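You operate a simulated robot arm through the tools that you are given. There is no shell and no other tool.

Carry out the task below with a simulated robot arm. There is one attempt and no reset: what you move stays moved.

JOB
Test the green probe spool and save its class into the docked thermostat.
Fine: test it on the probe tester, switch the setter on, turn the probe dial to the mark nearest the reading, press SAVE once, switch off, return the spool to its pocket. The thermostat stays docked.
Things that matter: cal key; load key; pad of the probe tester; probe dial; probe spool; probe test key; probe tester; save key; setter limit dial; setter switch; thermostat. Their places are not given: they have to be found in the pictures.

Only the result counts: the job must be done as asked and must still hold three seconds after the hand-in. Knocking over, shifting, dropping, spilling or breaking anything else fails it.

ROBOT AND FRAMES
A 7-joint arm with a two-finger parallel gripper, fixed in place. Base frame: the origin is at the foot of the arm, x ahead of it, y to its left, z up. Units: cm, rad, N and s.
Its first joint turns from -2.304 to 2.304 rad. Payload 3.91 kg.
Tool frame: the origin (TCP) lies between the finger pads and is the grasp point; the fingertips stand 3 cm ahead of it; z points along the fingers, y is the line along which they close. The gripper opens to 11 cm. The fingers are 2 cm wide and 1 cm thick; the gripper's body (4.8 by 11.2 cm) begins 5.5 cm behind the TCP.
Orientation is told as [roll, pitch, yaw] about the base's x, y, z axes, in that order, counted from this pose: with the fingers straight down and closing along the base's y, the tool's x points along the base's -x, its y along +y and its z along -z.

CONTROLS
- The arm moves only by the tool play_rows. Its argument "moves" is one flat list of numbers, 6 for each row, row after row: the shift along the tool's x, y, z in units of 200 mm (1.0 is 200 mm), then the turn, a rotation vector about the tool's x, y, z in units of 180 degrees (1.0 is 180 degrees). In form: [tx, ty, tz, rx, ry, rz, tx, ty, tz, rx, ry, rz, ...]. A call has 1 to 20 rows; each row is the pose to reach, as a shift and turn from the pose commanded when the call began, along the tool's axes at that moment. "gripper" is the finger opening in cm, from 0 to 11, set as the call begins (left out, the last holds). A call with a number of a shift or a turn outside -1 to 1 is refused whole. A row lasts 0.2 s, in which the tool goes at most 5 cm and 0.15 rad; a call with a longer step from one row to the next is refused whole, and so is a gripper value outside its range. A pose out of reach is approached as far as the arm can. The call stops where the force on the tool passes 40 N (or 10 N more than at its start, if that is more) or the arm is blocked; 0.2 s more then pass. The fingers move at their own pace (about 10.8 cm/s each) and stop on an object; they squeeze with about 32 N. The grip force told is the motor's: it shows also when the fingers shut on nothing. Time passes only in rows, and 0.2 s behind the last, so rows that repeat a pose let the fingers close. The reply holds the time, the measured pose of the TCP, the force on the tool along the base axes, the opening and the grip force, in the units named above and with some noise, with the torque about the TCP (base axes, N m) and any sound that the robot's microphone picked up, and new pictures: "show" is both (left out), scene, wrist or none.
- Cameras (640 x 400 px; columns grow to the right, rows downward): "scene" is fixed at [39.03, 50.92, 143.12]; the picture's right is [0.75, 0.66, 0.00], its down [0.54, -0.62, -0.56] and it looks along [-0.37, 0.42, -0.83] (base axes); focal length 250 px, centre (320, 200). "wrist" rides on the gripper at [7.2, 1.7, -10.3] in the tool frame; the picture's right is [-0.23, 0.97, 0.00], its down [-0.76, -0.18, -0.62] and it looks along [-0.61, -0.14, 0.78] (tool axes); focal length 222 px, centre (320, 200).
- probe_pixels(camera, pixels): for up to 12 pixels [column, row] of the newest picture of that camera ("zoom" is the newest enlarged one), the place [x, y, z] in the base frame of the surface seen there, good to about 0.2 cm, but the place of the scene camera against the robot may be out by one fixed shift of up to 2.5 cm in any direction. No time passes.
- enlarge(camera, box): a new picture of the part [left, top, right, bottom] of that camera's present view, enlarged. No time passes.
- hand_in(): hands the job in; it is judged then, once.

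Leave the gripper open and the arm clear of the work at the hand-in unless told otherwise.

The tools are called after "Call:" as name(argument=value, ...) on one line, values as JSON. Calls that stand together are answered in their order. play_rows: Moves the arm, as the interface text tells. Its arguments: {"type":"object","properties":{"moves":{"type":"array","items":{"type":"number"}},"gripper":{"type":"number"},"show":{"type":"string","enum":["both","scene","wrist","none"]}},"required":["moves"]} The other tools are called the same way: probe_pixels (camera, pixels) gives the place of the surface under pixels of a picture; enlarge (camera, box) takes an enlarged picture of a part of a camera's view; hand_in () hands the job in.

At the start:

```text
time_s: 0.0
position: [14.25, 57.69, 122.24]
tool_rot: [0.0, 0.001, 0.002]
force: [0.3, 0.3, 0.7]
moment: [0.0, 0.03, -0.01]
opening: 11.02
gripper_force: 0.1
```

scene: 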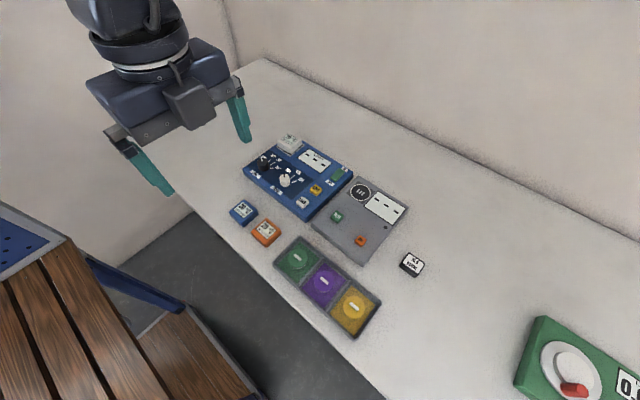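
wrist: 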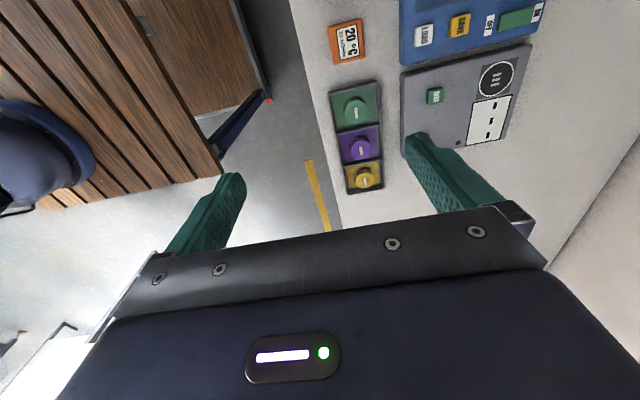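

I see the work area in the scene picture (a blue setter, a grey tester, a tray with green, purple and yellow spools). I will enlarge both views first to read the labels.

Call:
enlarge(camera="scene", box=[230, 120, 360, 220])

Call:
enlarge(camera="scene", box=[260, 170, 430, 340])

Call:
enlarge(camera="wrist", box=[310, 0, 570, 200])

```text
4.00 times, centred on (295, 170) of scene
```

zoom: 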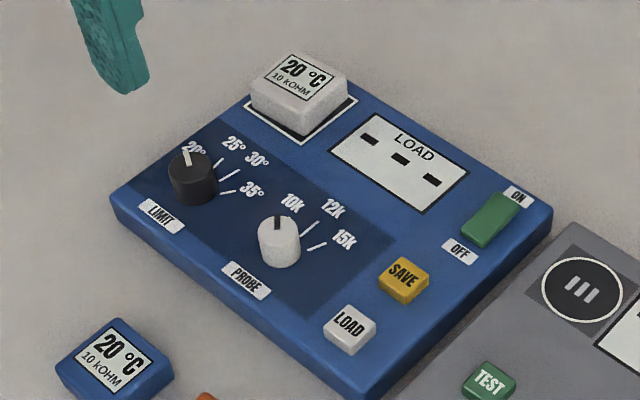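

```text
2.35 times, centred on (345, 255) of scene
```

zoom: 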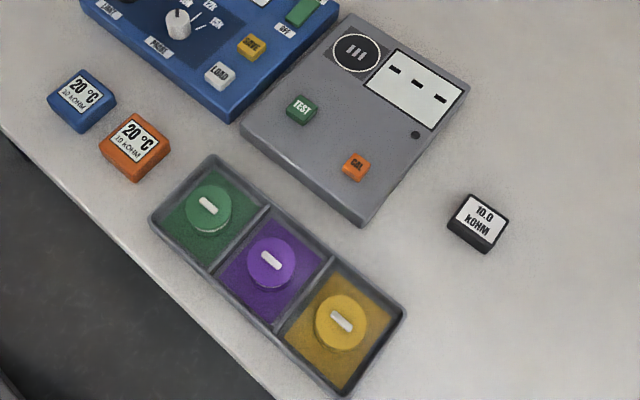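

```text
2.00 times, centred on (440, 100) of wrist
```

zoom: 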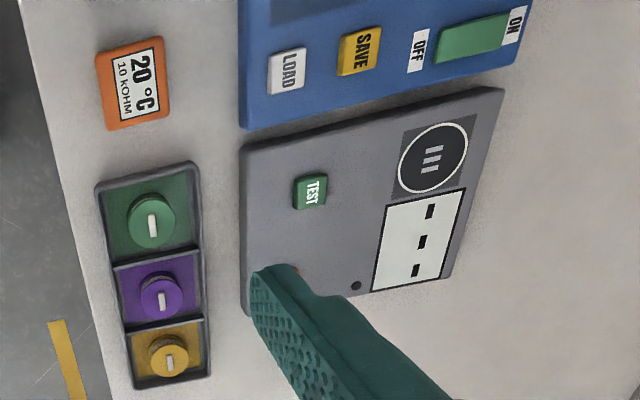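

I read: the setter has LIMIT and PROBE dials, LOAD and SAVE keys and a switch. The tester has TEST and CAL keys and a round pad, and there is a black 10.0 kOHM reference block. Next I probe points in both cameras to find the scene camera's shift.

Call:
probe_pixels(camera="scene", pixels=[[297, 258], [323, 282], [352, 307], [336, 216], [361, 240], [360, 191], [302, 202], [316, 189], [285, 180], [264, 164], [411, 263], [266, 230]])

Call:
probe_pixels(camera="wrist", pixels=[[355, 112], [360, 148], [367, 178], [435, 95], [496, 79], [425, 35], [460, 25], [346, 43], [520, 17], [490, 120], [453, 143]])

Call:
enlarge(camera="scene", box=[245, 145, 325, 195])

```text
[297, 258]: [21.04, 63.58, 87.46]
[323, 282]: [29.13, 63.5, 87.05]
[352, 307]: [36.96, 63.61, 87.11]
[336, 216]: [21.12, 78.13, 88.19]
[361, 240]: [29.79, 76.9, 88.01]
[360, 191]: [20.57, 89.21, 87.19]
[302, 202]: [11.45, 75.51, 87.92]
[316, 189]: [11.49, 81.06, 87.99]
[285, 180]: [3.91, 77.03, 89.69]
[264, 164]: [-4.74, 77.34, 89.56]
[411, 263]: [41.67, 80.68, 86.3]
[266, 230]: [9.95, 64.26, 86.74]
```

```text
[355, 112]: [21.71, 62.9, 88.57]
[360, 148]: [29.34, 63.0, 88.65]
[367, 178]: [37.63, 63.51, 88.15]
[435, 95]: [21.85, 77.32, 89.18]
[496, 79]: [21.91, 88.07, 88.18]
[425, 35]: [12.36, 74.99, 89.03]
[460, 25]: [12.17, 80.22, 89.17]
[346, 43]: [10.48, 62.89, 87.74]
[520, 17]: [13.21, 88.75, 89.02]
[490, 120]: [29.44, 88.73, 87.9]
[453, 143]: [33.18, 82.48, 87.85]
```

```text
8.00 times, centred on (285, 170) of scene
```

zoom: 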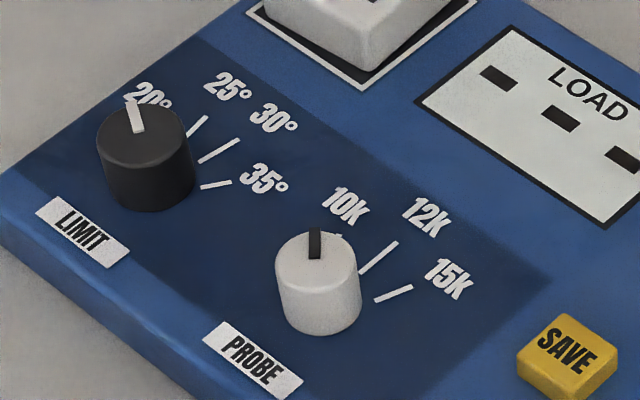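

The wrist and scene places differ by about (+0.7, −0.75, +1.0), and I take the wrist as true. The green spool is near (21.7, 62.9, 88.6). I move above it with the gripper open and look more closely.

Call:
play_rows(moves=[-0.06, 0.05, 0.16, 0, 0, 0, -0.13, 0.1, 0.32, 0, 0, 0, -0.2, 0.15, 0.48, 0, 0, 0, -0.27, 0.2, 0.64, 0, 0, 0, -0.33, 0.25, 0.78, 0, 0, 0, -0.3625, 0.266, 0.86, 0, 0, 0, -0.3625, 0.266, 0.86, 0, 0, 0], gripper=11)

```text
time_s: 1.6
position: [21.26, 62.87, 105.1]
tool_rot: [-0.002, 0.0, 0.001]
force: [-0.2, -0.2, 0.1]
moment: [-0.02, -0.03, 0.01]
opening: 11.0
gripper_force: 0.1
```

scene: 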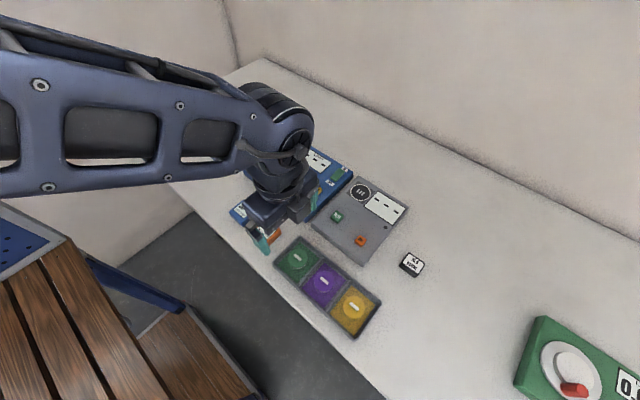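
wrist: 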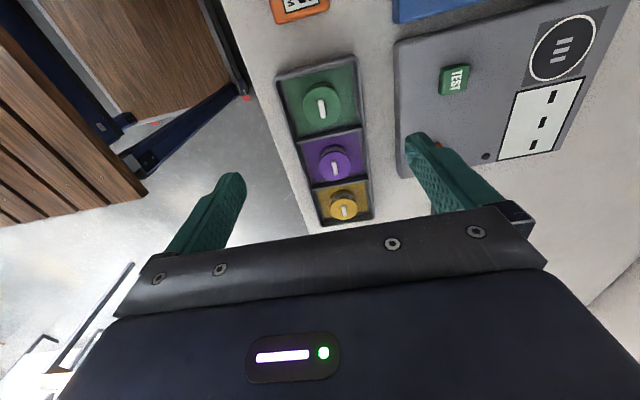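

The green spool is now at about (320, 103) in the wrist view. I enlarge and probe the spool and pocket outlines.

Call:
enlarge(camera="wrist", box=[265, 40, 385, 160])

Call:
probe_pixels(camera="wrist", pixels=[[321, 108], [303, 103], [340, 101], [320, 86], [290, 105], [350, 85], [290, 80], [345, 65], [277, 80], [260, 130], [356, 90], [320, 132]])

Call:
probe_pixels(camera="wrist", pixels=[[454, 78], [441, 80], [467, 76], [562, 50], [562, 15], [562, 80], [532, 50], [592, 45], [486, 155], [430, 40], [545, 120], [400, 130]])

```text
3.33 times, centred on (325, 100) of wrist
```

zoom: 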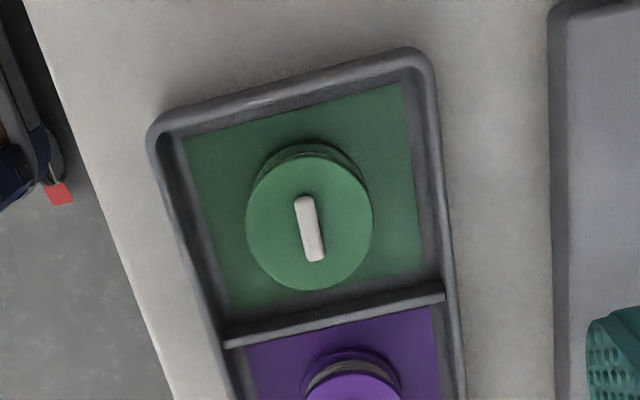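

```text
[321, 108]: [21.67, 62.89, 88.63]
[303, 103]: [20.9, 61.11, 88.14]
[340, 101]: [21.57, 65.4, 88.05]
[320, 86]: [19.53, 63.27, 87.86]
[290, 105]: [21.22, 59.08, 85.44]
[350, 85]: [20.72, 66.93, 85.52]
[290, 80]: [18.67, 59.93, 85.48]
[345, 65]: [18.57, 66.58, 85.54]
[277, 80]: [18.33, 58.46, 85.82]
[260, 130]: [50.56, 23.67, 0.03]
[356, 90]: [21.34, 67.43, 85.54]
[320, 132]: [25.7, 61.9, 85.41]
```

```text
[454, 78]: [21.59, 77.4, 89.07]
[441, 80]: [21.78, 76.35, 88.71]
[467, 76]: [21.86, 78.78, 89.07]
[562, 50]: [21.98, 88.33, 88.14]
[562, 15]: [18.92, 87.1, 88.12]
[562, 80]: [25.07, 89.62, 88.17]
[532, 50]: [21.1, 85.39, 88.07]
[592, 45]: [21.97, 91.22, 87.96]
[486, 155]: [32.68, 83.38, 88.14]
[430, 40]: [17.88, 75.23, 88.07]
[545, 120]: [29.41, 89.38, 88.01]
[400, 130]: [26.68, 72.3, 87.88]
```

The spool is about 4.3 cm wide, centred near (21.65, 63.1), with its top at 88.1 and the pocket floor at 85.5. The pad centre is near (22.0, 88.3, 88.1). I narrow the fingers to 6 cm and go down to z=94 to check the alignment.

Call:
play_rows(moves=[-0.003, 0.003, 0.2, 0, 0, 0, -0.0075, 0.0045, 0.4, 0, 0, 0, -0.0075, 0.0045, 0.55, 0, 0, 0, -0.0075, 0.0045, 0.55, 0, 0, 0, -0.0075, 0.0045, 0.55, 0, 0, 0], gripper=6)

```text
time_s: 2.8
position: [21.59, 63.12, 94.01]
tool_rot: [0.001, 0.001, -0.001]
force: [-0.2, 1.0, -0.8]
moment: [0.0, -0.01, 0.03]
opening: 5.98
gripper_force: 0.0
```

scene: 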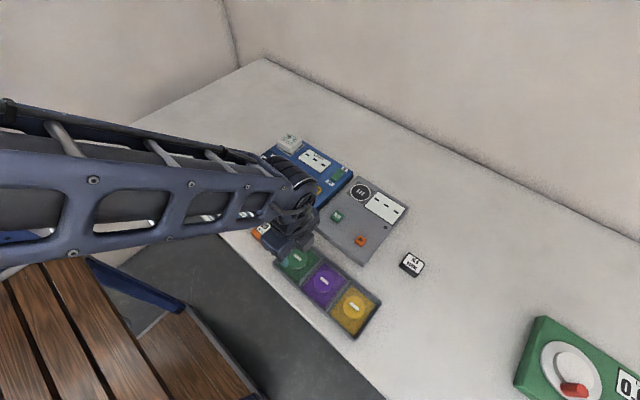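
wrist: 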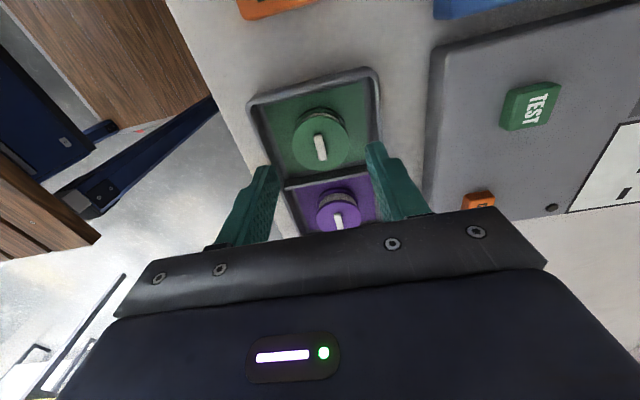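

The tool is at (21.6, 63.1, 94.0). I probe the spool again from this nearer view before going down.

Call:
probe_pixels(camera="wrist", pixels=[[294, 145], [347, 138], [322, 169], [318, 113], [320, 148], [318, 133], [325, 160], [258, 120], [376, 95], [379, 110], [320, 182], [350, 110]])

Call:
enlarge(camera="wrist", box=[230, 60, 430, 240])

```text
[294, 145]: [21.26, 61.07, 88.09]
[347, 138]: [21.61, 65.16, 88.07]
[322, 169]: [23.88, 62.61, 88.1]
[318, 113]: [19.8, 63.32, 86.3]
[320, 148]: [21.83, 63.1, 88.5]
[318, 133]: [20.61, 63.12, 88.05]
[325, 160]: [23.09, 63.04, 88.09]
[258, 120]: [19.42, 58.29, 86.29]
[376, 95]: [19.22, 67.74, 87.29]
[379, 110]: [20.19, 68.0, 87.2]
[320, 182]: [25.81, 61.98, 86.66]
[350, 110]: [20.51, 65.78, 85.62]
```

```text
2.22 times, centred on (330, 150) of wrist
```

zoom: 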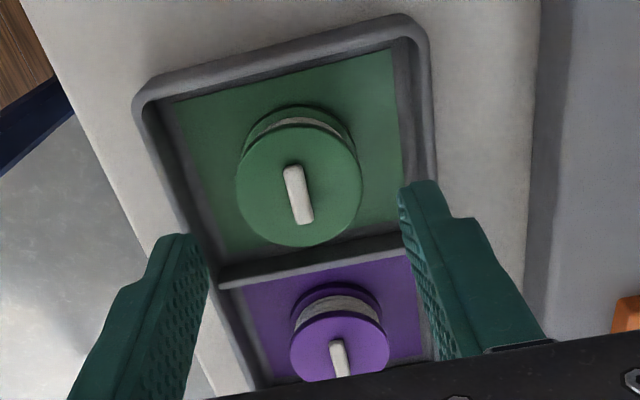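

The spool centre is (21.8, 63.1). I set the opening to 5.2 cm, go down to z≈88.9 (tips about 0.4 above the pocket floor) and then close.

Call:
play_rows(moves=[-0.0075, 0, 0, 0, 0, 0, -0.0075, 0, 0.07, 0, 0, 0, -0.0075, 0, 0.14, 0, 0, 0, -0.0075, 0, 0.2, 0, 0, 0, -0.0075, 0, 0.257, 0, 0, 0, -0.0075, 0, 0.257, 0, 0, 0], gripper=5.2)

Call:
play_rows(moves=[0, 0, 0, 0, 0, 0, 0, 0, 0, 0, 0, 0, 0, 0, 0, 0, 0, 0], gripper=0)

```text
time_s: 4.2
position: [21.66, 63.02, 88.85]
tool_rot: [0.001, 0.001, 0.002]
force: [-0.7, 0.4, -0.3]
moment: [0.01, -0.02, 0.03]
opening: 5.2
gripper_force: 0.1
```

scene: 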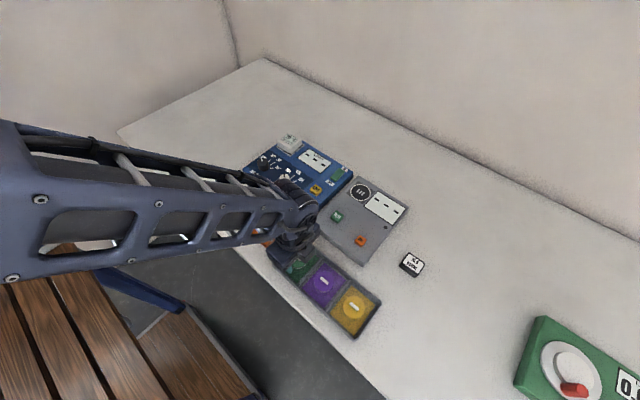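
wrist: 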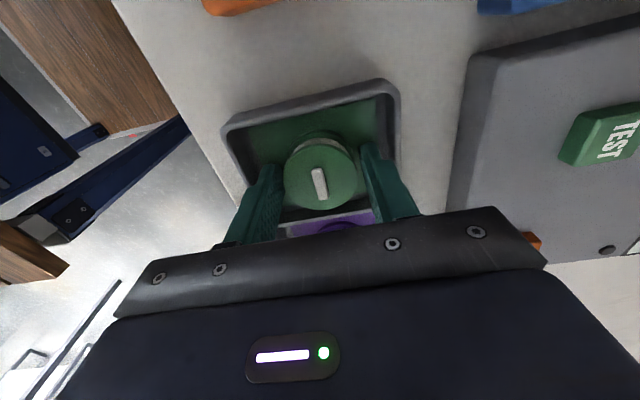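

```text
time_s: 5.0
position: [21.66, 62.93, 88.8]
tool_rot: [-0.001, -0.001, 0.002]
force: [0.5, -0.3, -0.1]
moment: [-0.01, -0.02, 0.0]
opening: 4.47
gripper_force: 31.4
```

scene: 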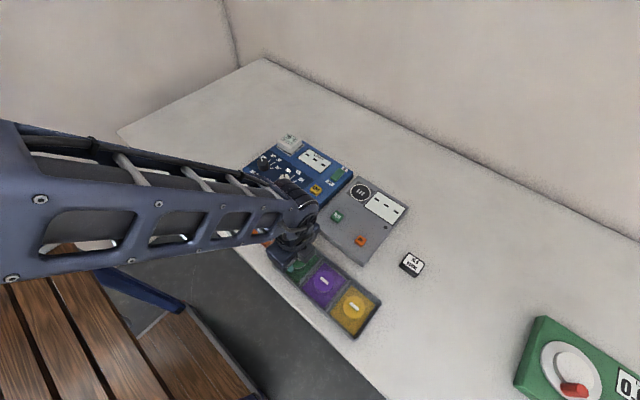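
wrist: 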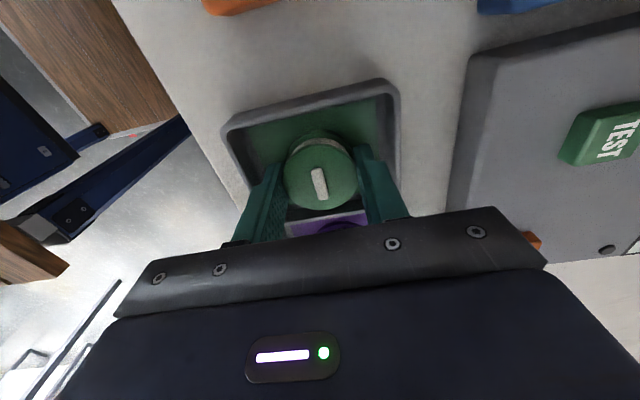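

The spool is gripped (opening 4.47, 31 N). I lift it 11 cm and move it part of the way toward the pad.

Call:
play_rows(moves=[0, 0, -0.1, 0, 0, 0, 0, 0, -0.25, 0, 0, 0, 0, 0, -0.4, 0, 0, 0, 0, 0, -0.5, 0, 0, 0, 0, 0.1, -0.5, 0, 0, 0, 0, 0.3, -0.5, 0, 0, 0, 0, 0.5, -0.5, 0, 0, 0, 0, 0.6, -0.5, 0, 0, 0], show="scene")

Call:
play_rows(moves=[-0.01, 0.15, 0, 0, 0, 0, -0.01, 0.35, 0, 0, 0, 0, -0.01, 0.55, 0, 0, 0, 0, -0.01, 0.66, 0, 0, 0, 0, -0.01, 0.66, 0, 0, 0, 0, -0.01, 0.66, 0.1, 0, 0, 0, -0.01, 0.66, 0.2, 0, 0, 0, -0.01, 0.66, 0.2, 0, 0, 0])

```text
time_s: 6.8
position: [21.65, 74.93, 98.86]
tool_rot: [0.0, 0.001, 0.001]
force: [0.2, 0.1, -0.1]
moment: [0.02, 0.01, -0.01]
opening: 4.45
gripper_force: 32.3
```

scene: 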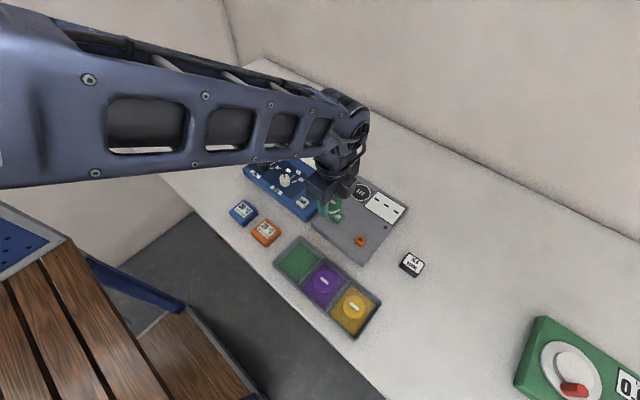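

```text
time_s: 8.6
position: [21.87, 88.15, 94.77]
tool_rot: [0.0, 0.002, 0.0]
force: [-0.3, -0.4, 0.5]
moment: [0.03, 0.02, -0.02]
opening: 4.45
gripper_force: 32.3
```

scene: 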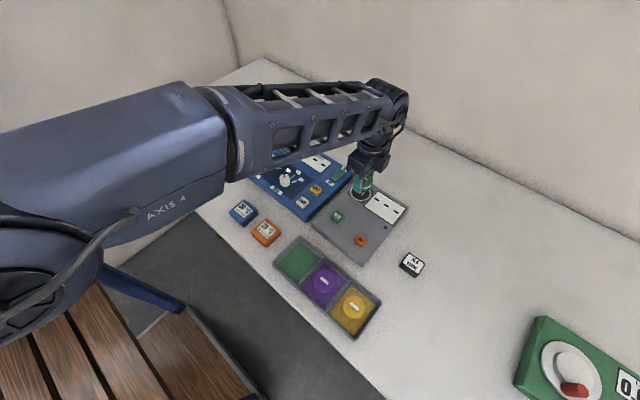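
wrist: 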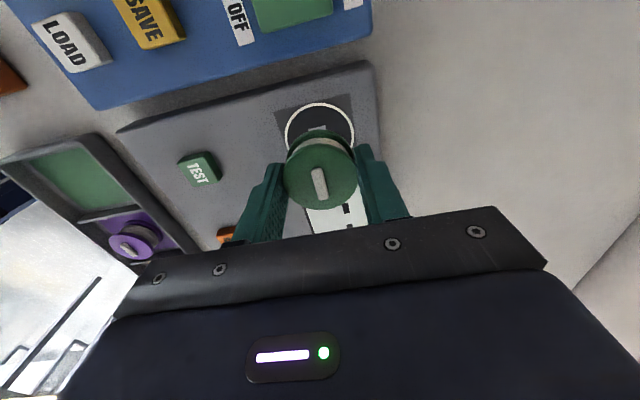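

The spool hangs above the pad. I probe the visible part of the pad ring to confirm its centre and height.

Call:
probe_pixels(camera="wrist", pixels=[[287, 130], [353, 130], [318, 104], [300, 115], [340, 113], [265, 112], [350, 100], [320, 180], [290, 170], [355, 165], [320, 207]])

Call:
enlarge(camera="wrist", box=[230, 70, 430, 240])

```text
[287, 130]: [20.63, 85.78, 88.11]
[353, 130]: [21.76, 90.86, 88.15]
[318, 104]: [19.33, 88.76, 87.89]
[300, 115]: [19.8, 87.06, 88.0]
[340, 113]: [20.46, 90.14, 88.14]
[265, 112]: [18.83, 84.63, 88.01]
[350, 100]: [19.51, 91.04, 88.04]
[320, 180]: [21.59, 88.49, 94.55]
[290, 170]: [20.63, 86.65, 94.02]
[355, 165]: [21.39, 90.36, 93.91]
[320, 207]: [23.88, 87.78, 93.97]
```

```text
2.35 times, centred on (330, 155) of wrist
```

zoom: 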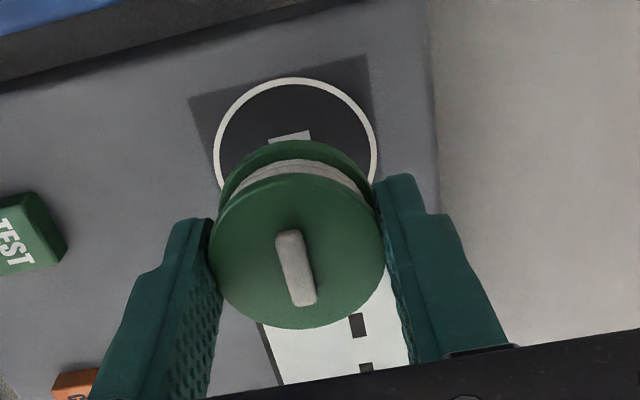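

The ring centre is (22.0, 88.3) at z 88.1, so the spool is centred. I lower it gently to contact.

Call:
play_rows(moves=[0, 0, 0.06, 0, 0, 0, 0, 0, 0.12, 0, 0, 0, 0, 0, 0.15, 0, 0, 0, 0, 0, 0.16, 0, 0, 0, 0, 0, 0.168, 0, 0, 0, 0, 0, 0.168, 0, 0, 0], show="wrist")

```text
time_s: 10.0
position: [21.87, 88.17, 91.47]
tool_rot: [0.001, 0.001, 0.005]
force: [0.6, -0.1, -0.5]
moment: [0.01, -0.01, 0.04]
opening: 4.44
gripper_force: 31.8
```

wrist: 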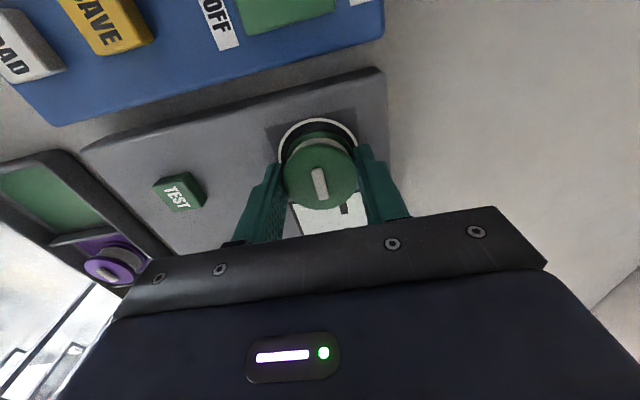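

There is no contact force yet. I go down in small steps of about 0.05 cm.

Call:
play_rows(moves=[0, 0, 0.003, 0, 0, 0, 0, 0, 0.006, 0, 0, 0, 0, 0, 0.006, 0, 0, 0], show="none")

```text
time_s: 10.8
position: [21.84, 88.13, 91.47]
tool_rot: [0.002, 0.0, 0.001]
force: [-0.2, 0.9, 8.2]
moment: [-0.06, 0.04, -0.01]
opening: 4.44
gripper_force: 32.0
```

Contact is felt (8 N upward). I open the fingers to 6 cm and raise the tool straight up, watching the spool.

Call:
play_rows(moves=[0, 0, 0, 0, 0, 0, 0, 0, 0, 0, 0, 0, 0, 0, 0, 0, 0, 0, 0, 0, -0.05, 0, 0, 0, 0, 0, -0.15, 0, 0, 0, 0, 0, -0.3, 0, 0, 0, 0, 0, -0.4, 0, 0, 0, 0, 0, -0.4, 0, 0, 0], gripper=6)

```text
time_s: 12.6
position: [21.97, 88.16, 99.45]
tool_rot: [-0.001, 0.0, 0.003]
force: [-1.3, -0.1, -0.1]
moment: [-0.01, -0.02, -0.01]
opening: 5.97
gripper_force: 0.1
```

scene: 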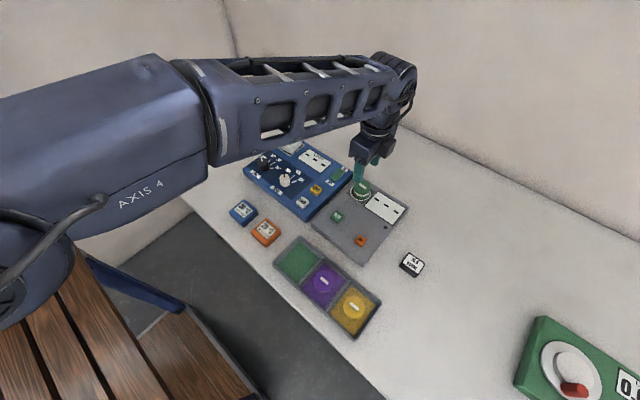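
wrist: 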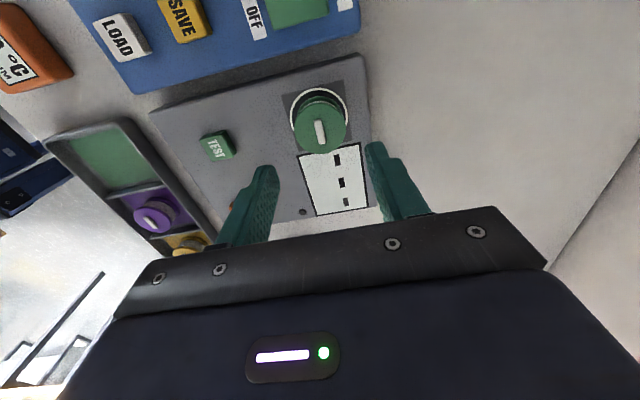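

The spool stands on the pad. Next is the TEST key, and I probe its outline from here.

Call:
probe_pixels(camera="wrist", pixels=[[216, 148], [203, 143], [230, 141], [212, 136], [220, 156], [322, 130], [295, 125], [345, 123], [322, 150]])

Call:
enlarge(camera="wrist", box=[180, 80, 380, 220])

```text
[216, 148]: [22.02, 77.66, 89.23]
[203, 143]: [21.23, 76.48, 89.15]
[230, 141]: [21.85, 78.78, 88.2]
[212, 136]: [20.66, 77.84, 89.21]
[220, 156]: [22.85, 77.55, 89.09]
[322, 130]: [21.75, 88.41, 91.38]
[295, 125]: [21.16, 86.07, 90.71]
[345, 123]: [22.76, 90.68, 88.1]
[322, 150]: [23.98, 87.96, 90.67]
```

```text
2.86 times, centred on (280, 150) of wrist
```

zoom: 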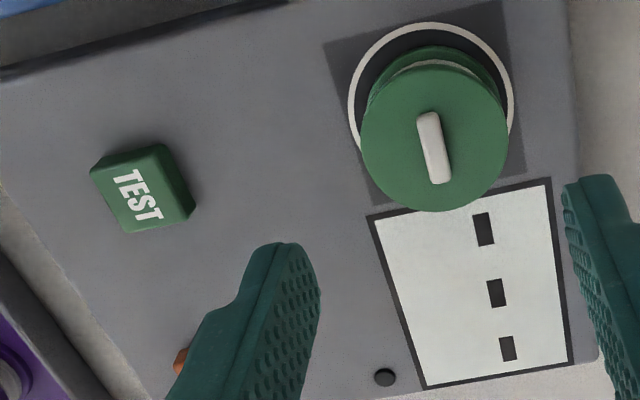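

The TEST key centre is near (21.75, 77.6), top 89.1. I close the fingers, move above it and go down to just over the key.

Call:
play_rows(moves=[0.005, -0.15, 0, 0, 0, 0, 0.0125, -0.35, 0, 0, 0, 0, 0.0125, -0.535, 0, 0, 0, 0, 0.0125, -0.535, 0.1, 0, 0, 0, 0.0125, -0.535, 0.25, 0, 0, 0, 0.0125, -0.535, 0.33, 0, 0, 0, 0.0125, -0.535, 0.33, 0, 0, 0], gripper=0)

```text
time_s: 14.2
position: [21.62, 77.63, 92.76]
tool_rot: [-0.001, 0.002, -0.001]
force: [-0.4, 0.5, -0.7]
moment: [0.03, 0.0, -0.01]
opening: 0.02
gripper_force: 31.6
```

scene: 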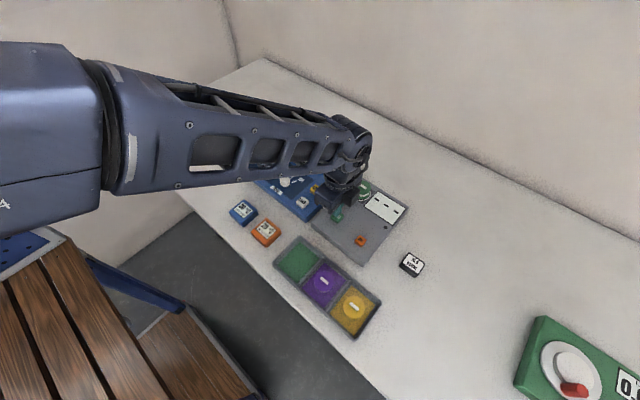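
wrist: 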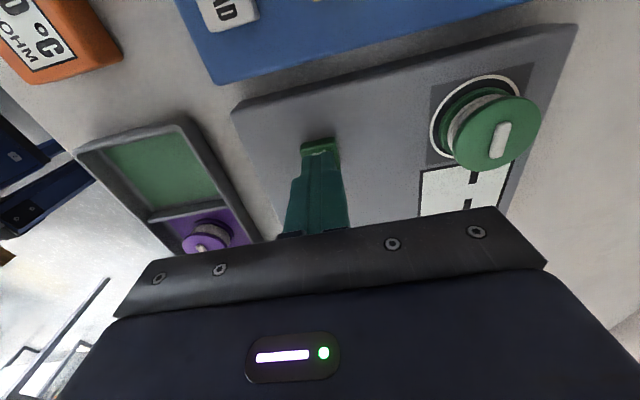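

The closed fingertips are over the TEST key. I press in small steps.

Call:
play_rows(moves=[0, 0, 0.02, 0, 0, 0, 0, 0, 0.035, 0, 0, 0, 0, 0, 0.042, 0, 0, 0, 0, 0, 0.048, 0, 0, 0, 0, 0, 0.054, 0, 0, 0], show="wrist")

```text
time_s: 15.4
position: [21.59, 77.46, 91.62]
tool_rot: [0.0, 0.0, -0.001]
force: [-0.4, -1.4, 2.5]
moment: [-0.04, 0.05, 0.04]
opening: 0.0
gripper_force: 31.9
heard: click
```

wrist: 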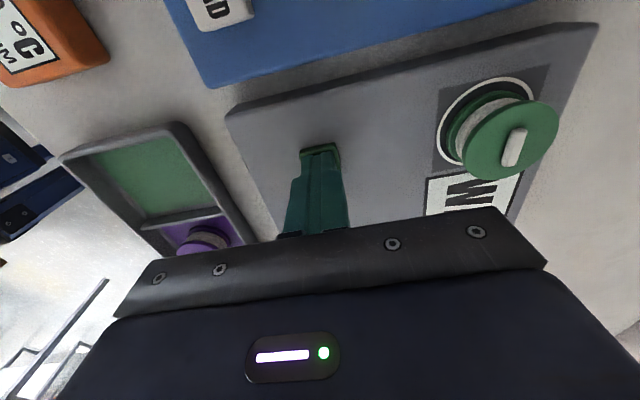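

A click was heard and the display is changing. I raise the tool and move it so I can read the display.

Call:
play_rows(moves=[0, 0, -0.1, 0, 0, 0, 0, 0, -0.3, 0, 0, 0, 0, 0.1, -0.45, 0, 0, 0, 0.1, 0.2, -0.55, 0, 0, 0, 0.1, 0.3, -0.55, 0, 0, 0])

Call:
enlarge(camera="wrist", box=[220, 60, 420, 230])

Call:
enlarge(camera="scene", box=[310, 160, 430, 260])

```text
time_s: 16.6
position: [19.65, 83.5, 102.71]
tool_rot: [-0.001, 0.002, 0.001]
force: [-0.4, 1.0, 0.3]
moment: [0.0, -0.04, 0.02]
opening: 0.0
gripper_force: 32.3
```

scene: 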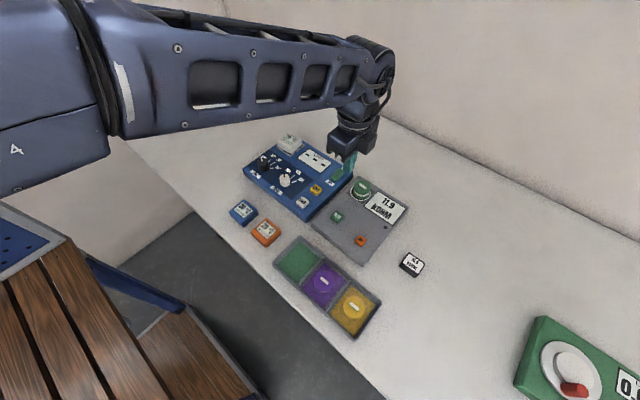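
wrist: 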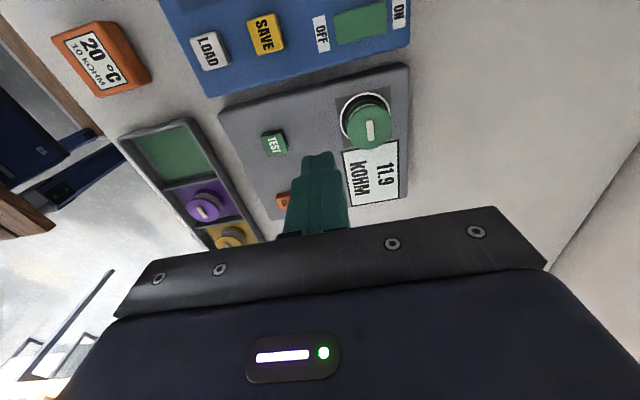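

```text
2.35 times, centred on (320, 145) of wrist
```

zoom: 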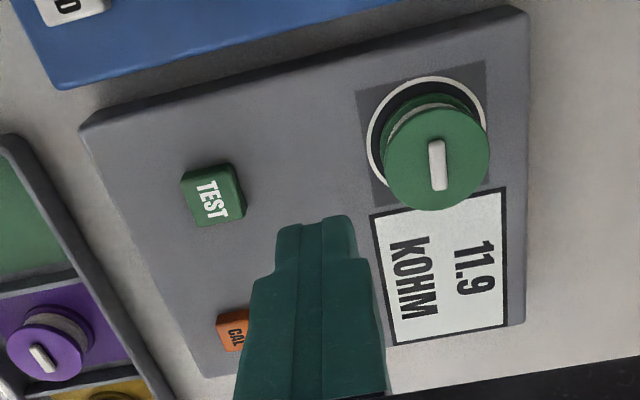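

```text
4.00 times, centred on (370, 210) of scene
```

zoom: 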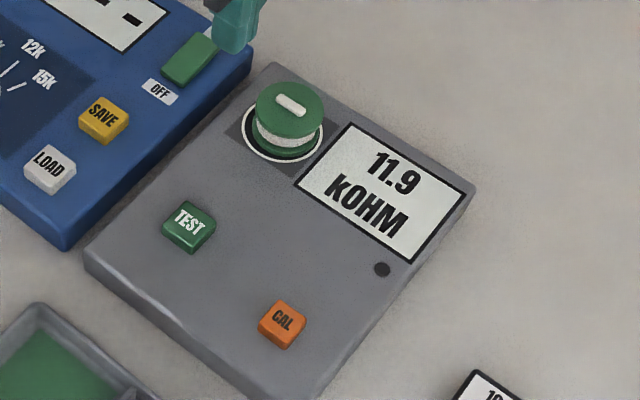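

The reading is 11.9 kOHM and the lamp is dark, so the nearest mark is 12k. Next I move the camera over the setter to study its switch and dials.

Call:
play_rows(moves=[0.2, 0, 0, 0, 0, 0, 0.4, 0, 0, 0, 0, 0, 0.4, 0, 0, 0, 0, 0])

Call:
enlarge(camera="wrist", box=[200, 0, 440, 170])

Call:
enlarge(camera="scene", box=[300, 150, 380, 210])

```text
time_s: 17.4
position: [11.56, 83.33, 102.67]
tool_rot: [-0.001, 0.0, 0.0]
force: [0.3, 0.9, 0.0]
moment: [0.02, 0.05, 0.01]
opening: 0.0
gripper_force: 32.6
```

scene: 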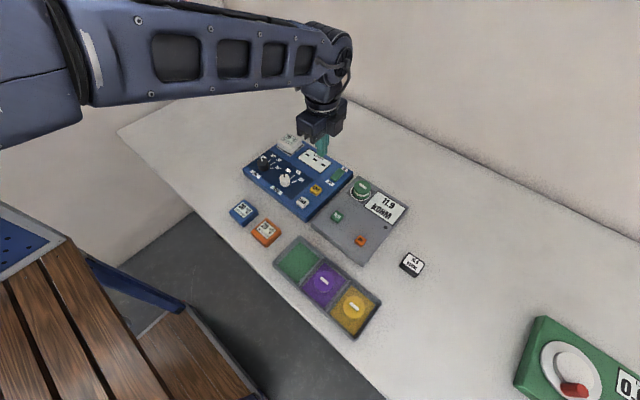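
wrist: 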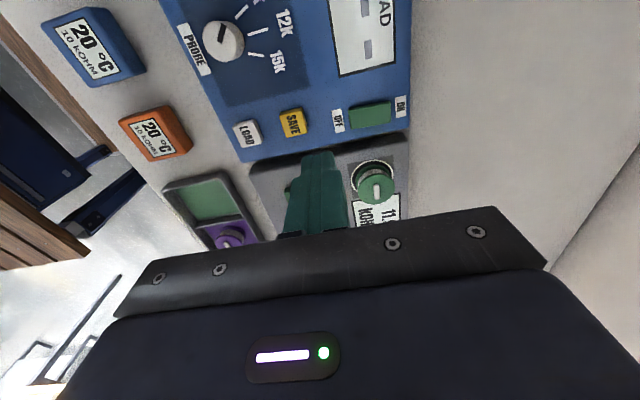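

```text
2.35 times, centred on (320, 85) of wrist
```

zoom: 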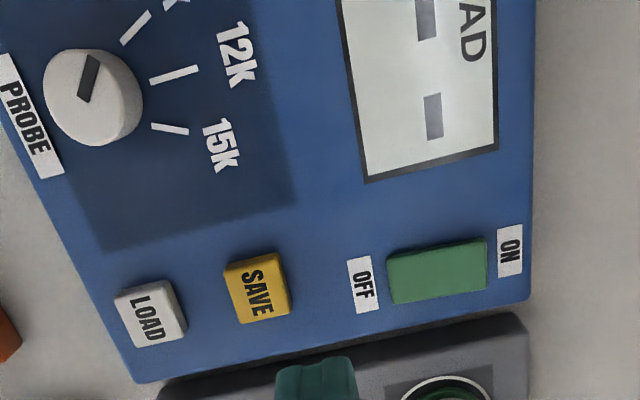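

```text
6.67 times, centred on (340, 180) of scene
```

zoom: 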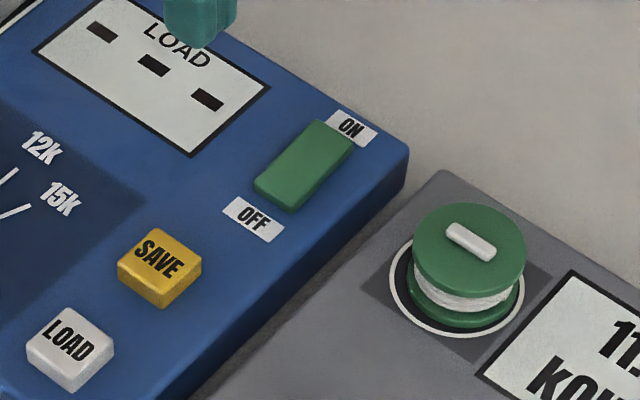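

The switch looks like a rocker lying between OFF (−y side) and ON (+y side). I probe its profile, the probe dial and the keys.

Call:
probe_pixels(camera="wrist", pixels=[[349, 117], [356, 115], [363, 115], [370, 114], [378, 112], [386, 111], [390, 110], [370, 106], [370, 122], [400, 105], [338, 120], [396, 120]])

Call:
probe_pixels(camera="wrist", pixels=[[223, 41], [208, 40], [248, 40], [226, 60], [222, 20], [222, 29], [292, 122], [284, 124], [302, 120], [247, 132], [255, 57], [257, 30]])

```text
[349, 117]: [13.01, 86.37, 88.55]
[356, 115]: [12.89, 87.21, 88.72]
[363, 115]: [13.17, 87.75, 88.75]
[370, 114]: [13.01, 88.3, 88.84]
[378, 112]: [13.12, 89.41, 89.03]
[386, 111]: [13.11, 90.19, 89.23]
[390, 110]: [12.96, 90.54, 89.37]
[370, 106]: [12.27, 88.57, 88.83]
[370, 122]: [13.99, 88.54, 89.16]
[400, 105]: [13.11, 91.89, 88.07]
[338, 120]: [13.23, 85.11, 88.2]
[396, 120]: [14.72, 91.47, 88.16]
```

```text
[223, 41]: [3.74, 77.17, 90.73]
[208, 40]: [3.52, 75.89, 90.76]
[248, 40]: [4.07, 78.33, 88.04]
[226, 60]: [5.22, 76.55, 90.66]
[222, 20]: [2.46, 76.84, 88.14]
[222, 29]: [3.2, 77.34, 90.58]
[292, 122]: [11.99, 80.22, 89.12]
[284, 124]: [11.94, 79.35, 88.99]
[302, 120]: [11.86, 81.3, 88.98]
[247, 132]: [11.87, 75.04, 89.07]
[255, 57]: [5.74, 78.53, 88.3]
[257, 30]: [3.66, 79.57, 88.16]
```

The rocker's ON end is high (z 89.4 at y 90.6) and its OFF end is low (88.55), so the setter is off. I move the closed tip above the ON end, at (13.1, 90.2).

Call:
play_rows(moves=[-0.03, 0.15, 0.05, 0, 0, 0, -0.0675, 0.33, 0.1, 0, 0, 0, -0.0675, 0.33, 0.25, 0, 0, 0, -0.0675, 0.33, 0.4, 0, 0, 0, -0.0675, 0.33, 0.47, 0, 0, 0, -0.0675, 0.33, 0.47, 0, 0, 0])

```text
time_s: 18.8
position: [13.05, 90.03, 93.26]
tool_rot: [0.0, 0.002, 0.002]
force: [0.0, -1.2, -0.5]
moment: [0.02, 0.01, -0.02]
opening: 0.0
gripper_force: 31.5
```

scene: 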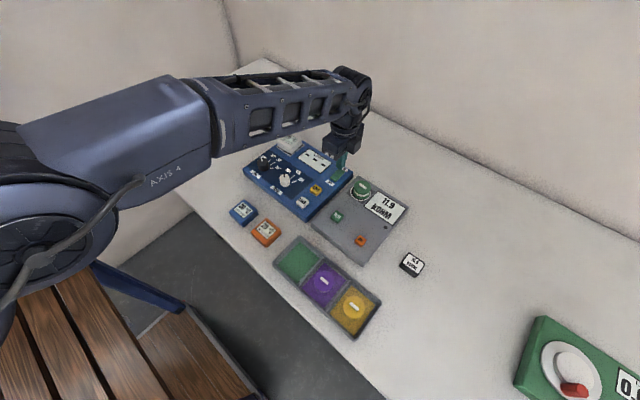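
wrist: 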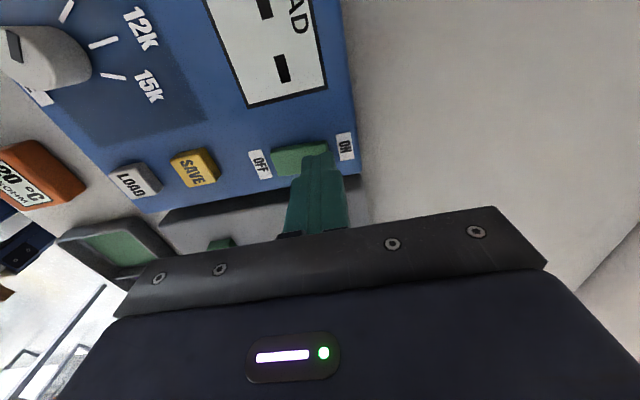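

The tip is over the ON end. I press slowly.

Call:
play_rows(moves=[0, 0, 0.03, 0, 0, 0, 0, 0, 0.045, 0, 0, 0, 0, 0, 0.055, 0, 0, 0, 0, 0, 0.065, 0, 0, 0, 0, 0, 0.075, 0, 0, 0, 0, 0, 0.082, 0, 0, 0], show="wrist")

```text
time_s: 20.2
position: [13.0, 90.06, 91.76]
tool_rot: [0.002, -0.001, 0.002]
force: [-0.8, -8.9, 15.2]
moment: [-0.42, 0.03, 0.0]
opening: 0.0
gripper_force: 32.0
```

wrist: 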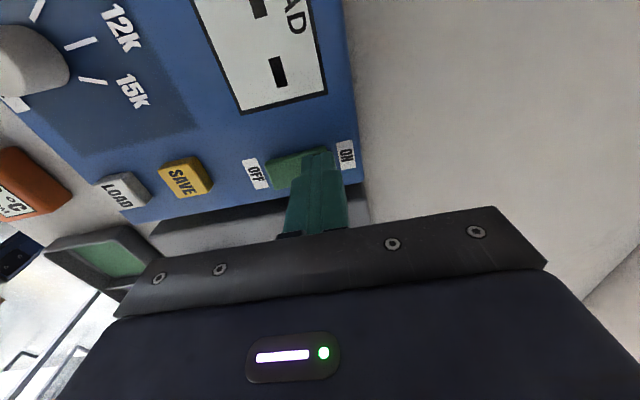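

The force is 15 N and nothing has clicked yet. I press a little deeper.

Call:
play_rows(moves=[0, 0, 0.008, 0, 0, 0, 0, 0, 0.015, 0, 0, 0, 0, 0, 0.02, 0, 0, 0], show="wrist")

```text
time_s: 20.8
position: [13.05, 90.25, 91.7]
tool_rot: [0.004, 0.0, 0.0]
force: [-0.5, 0.7, 5.4]
moment: [-0.05, 0.03, 0.03]
opening: 0.0
gripper_force: 31.5
stopped in row 3: the force on the tool passed its limit at 43 N (the readings are from after the stop); the commanded pose is now the measured one
```

wrist: 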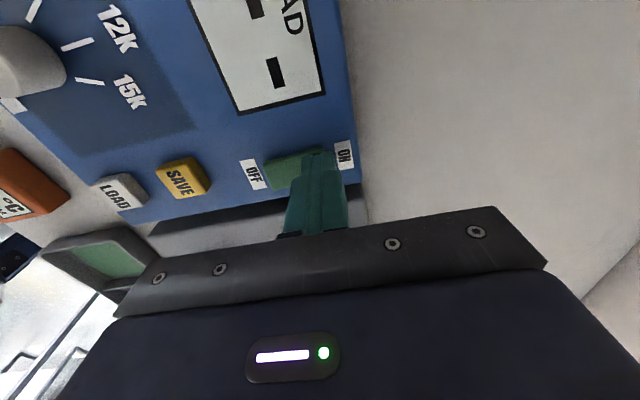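

The call stopped at 43 N. I raise the tool to see whether the rocker flipped.

Call:
play_rows(moves=[0, 0, -0.1, 0, 0, 0, 0, 0, -0.3, 0, 0, 0, 0, 0, -0.5, 0, 0, 0, 0.1, -0.15, -0.55, 0, 0, 0, 0.1, -0.3, -0.55, 0, 0, 0, 0.1, -0.3, -0.55, 0, 0, 0])

Call:
enlarge(camera="wrist", box=[200, 0, 440, 170])

Call:
enlarge(camera="scene", box=[240, 130, 380, 220])

```text
time_s: 22.2
position: [10.94, 84.04, 102.65]
tool_rot: [0.002, 0.0, 0.002]
force: [-0.7, -0.2, -0.2]
moment: [0.01, 0.03, -0.02]
opening: 0.01
gripper_force: 32.4
```

scene: 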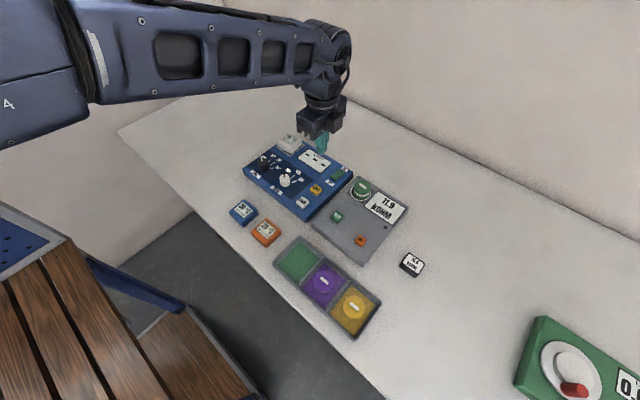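
wrist: 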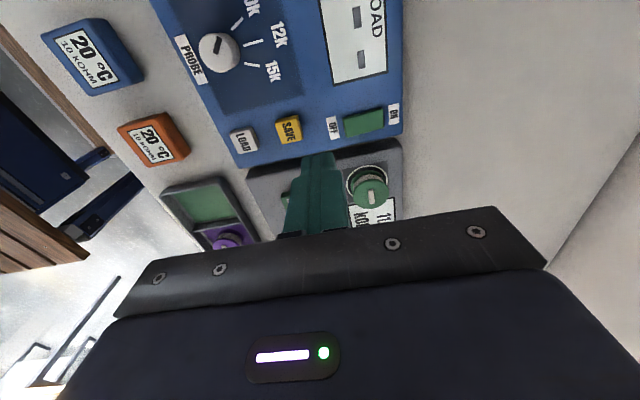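

```text
2.35 times, centred on (320, 85) of wrist
```

zoom: 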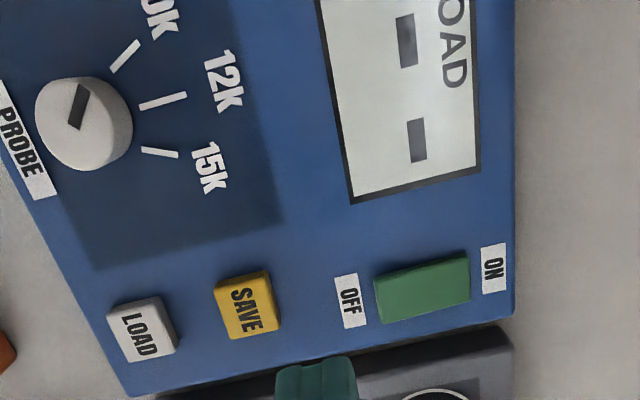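

```text
4.44 times, centred on (310, 175) of scene
```

zoom: 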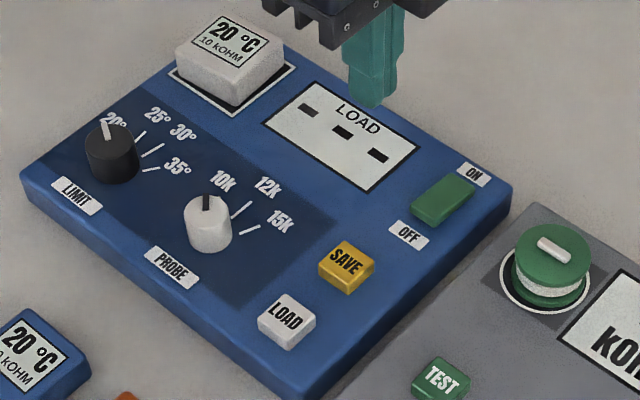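

I check the rocker's tilt again with probes.

Call:
probe_pixels(camera="wrist", pixels=[[347, 126], [353, 124], [360, 123], [367, 121], [374, 119], [380, 117]])

```text
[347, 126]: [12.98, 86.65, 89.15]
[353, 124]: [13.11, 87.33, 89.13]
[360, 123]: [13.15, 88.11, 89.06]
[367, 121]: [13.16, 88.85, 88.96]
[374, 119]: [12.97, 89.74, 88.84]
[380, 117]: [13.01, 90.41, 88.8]
```

The rocker has flipped only part way (OFF end 89.15, ON end 88.8), because the finger's inner edge pressed too close to the pivot. I press again further out, with the tool centre at y≈91.2.

Call:
play_rows(moves=[-0.05, 0.17, 0.05, 0, 0, 0, -0.1, 0.3475, 0.1, 0, 0, 0, -0.1, 0.3475, 0.25, 0, 0, 0, -0.1, 0.3475, 0.4, 0, 0, 0, -0.1, 0.3475, 0.5, 0, 0, 0, -0.1, 0.3475, 0.5, 0, 0, 0], show="wrist")

Call:
play_rows(moves=[0, 0, 0.02, 0, 0, 0, 0, 0, 0.035, 0, 0, 0, 0, 0, 0.045, 0, 0, 0, 0, 0, 0.052, 0, 0, 0, 0, 0, 0.059, 0, 0, 0, 0, 0, 0.066, 0, 0, 0], show="wrist")

```text
time_s: 23.6
position: [13.0, 91.2, 92.68]
tool_rot: [0.003, 0.001, -0.001]
force: [0.2, 0.3, -0.2]
moment: [0.0, 0.01, 0.04]
opening: 0.0
gripper_force: 31.8
```

wrist: 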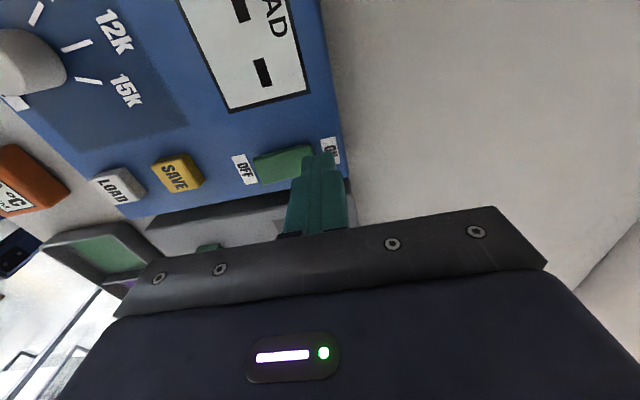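

```text
time_s: 25.0
position: [12.96, 91.18, 91.66]
tool_rot: [0.009, 0.0, 0.0]
force: [3.1, -8.0, 25.6]
moment: [-0.48, -0.05, -0.01]
opening: 0.0
gripper_force: 31.9
```

wrist: 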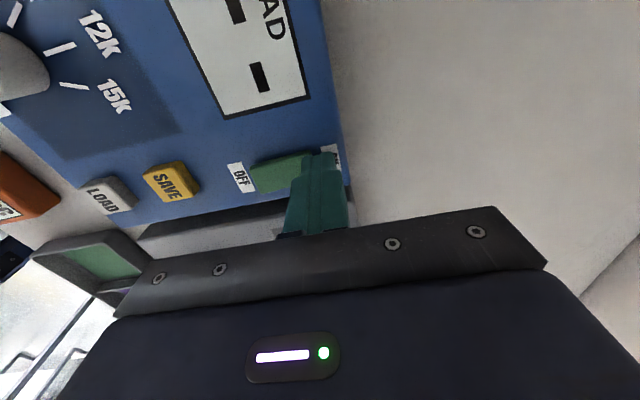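

The force is 26 N with no click. I press slightly more, up to the limit.

Call:
play_rows(moves=[0, 0, 0.005, 0, 0, 0, 0, 0, 0.01, 0, 0, 0, 0, 0, 0.015, 0, 0, 0], show="wrist")

Call:
play_rows(moves=[0, 0, -0.1, 0, 0, 0, 0, 0, -0.3, 0, 0, 0, 0, 0, -0.5, 0, 0, 0, 0.1, -0.15, -0.55, 0, 0, 0, 0.1, -0.3, -0.55, 0, 0, 0, 0.1, -0.3, -0.55, 0, 0, 0])

Call:
enlarge(camera="scene", box=[240, 130, 380, 220])

Call:
enlarge(camera="wrist", box=[320, 80, 420, 160])

```text
time_s: 25.5
position: [13.06, 91.13, 91.73]
tool_rot: [0.011, 0.001, 0.001]
force: [0.3, 2.3, 6.6]
moment: [0.02, 0.03, -0.01]
opening: 0.0
gripper_force: 31.7
stopped in row 2: the force on the tool passed its limit at 42 N (the readings are from after the stop); the commanded pose is now the measured one
```

wrist: 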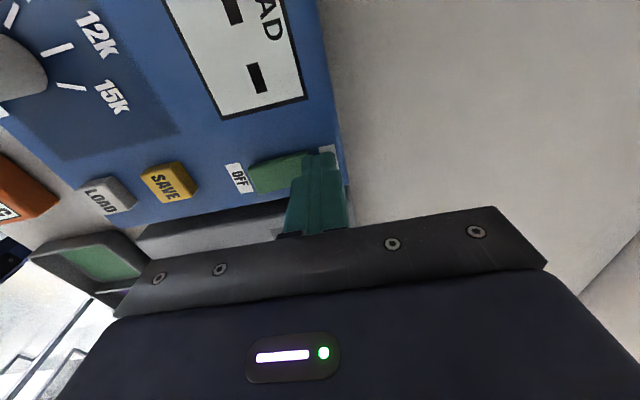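

```text
time_s: 26.9
position: [11.02, 85.11, 102.42]
tool_rot: [0.008, 0.001, 0.0]
force: [-0.2, 0.3, -0.4]
moment: [0.01, 0.02, -0.01]
opening: 0.0
gripper_force: 32.4
```

scene: 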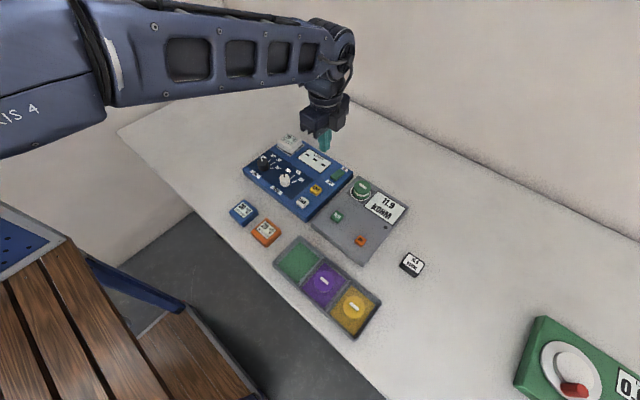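
wrist: 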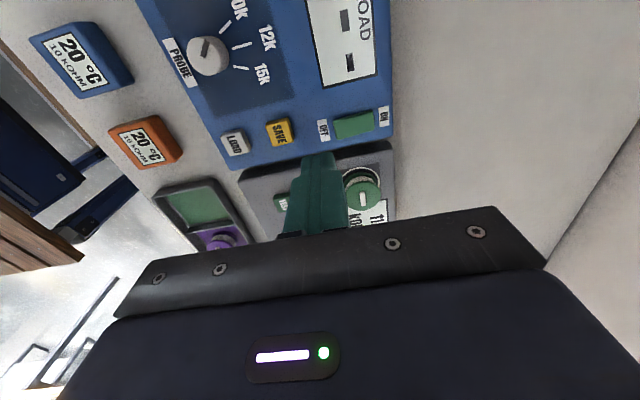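

```text
4.44 times, centred on (310, 175) of scene
```

zoom: 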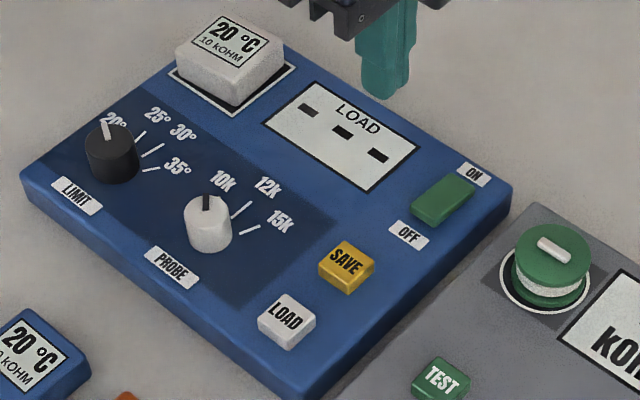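

```text
5.00 times, centred on (370, 120) of wrist
```

zoom: 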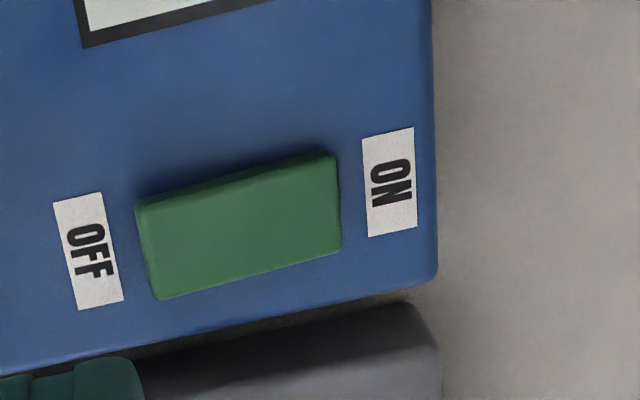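

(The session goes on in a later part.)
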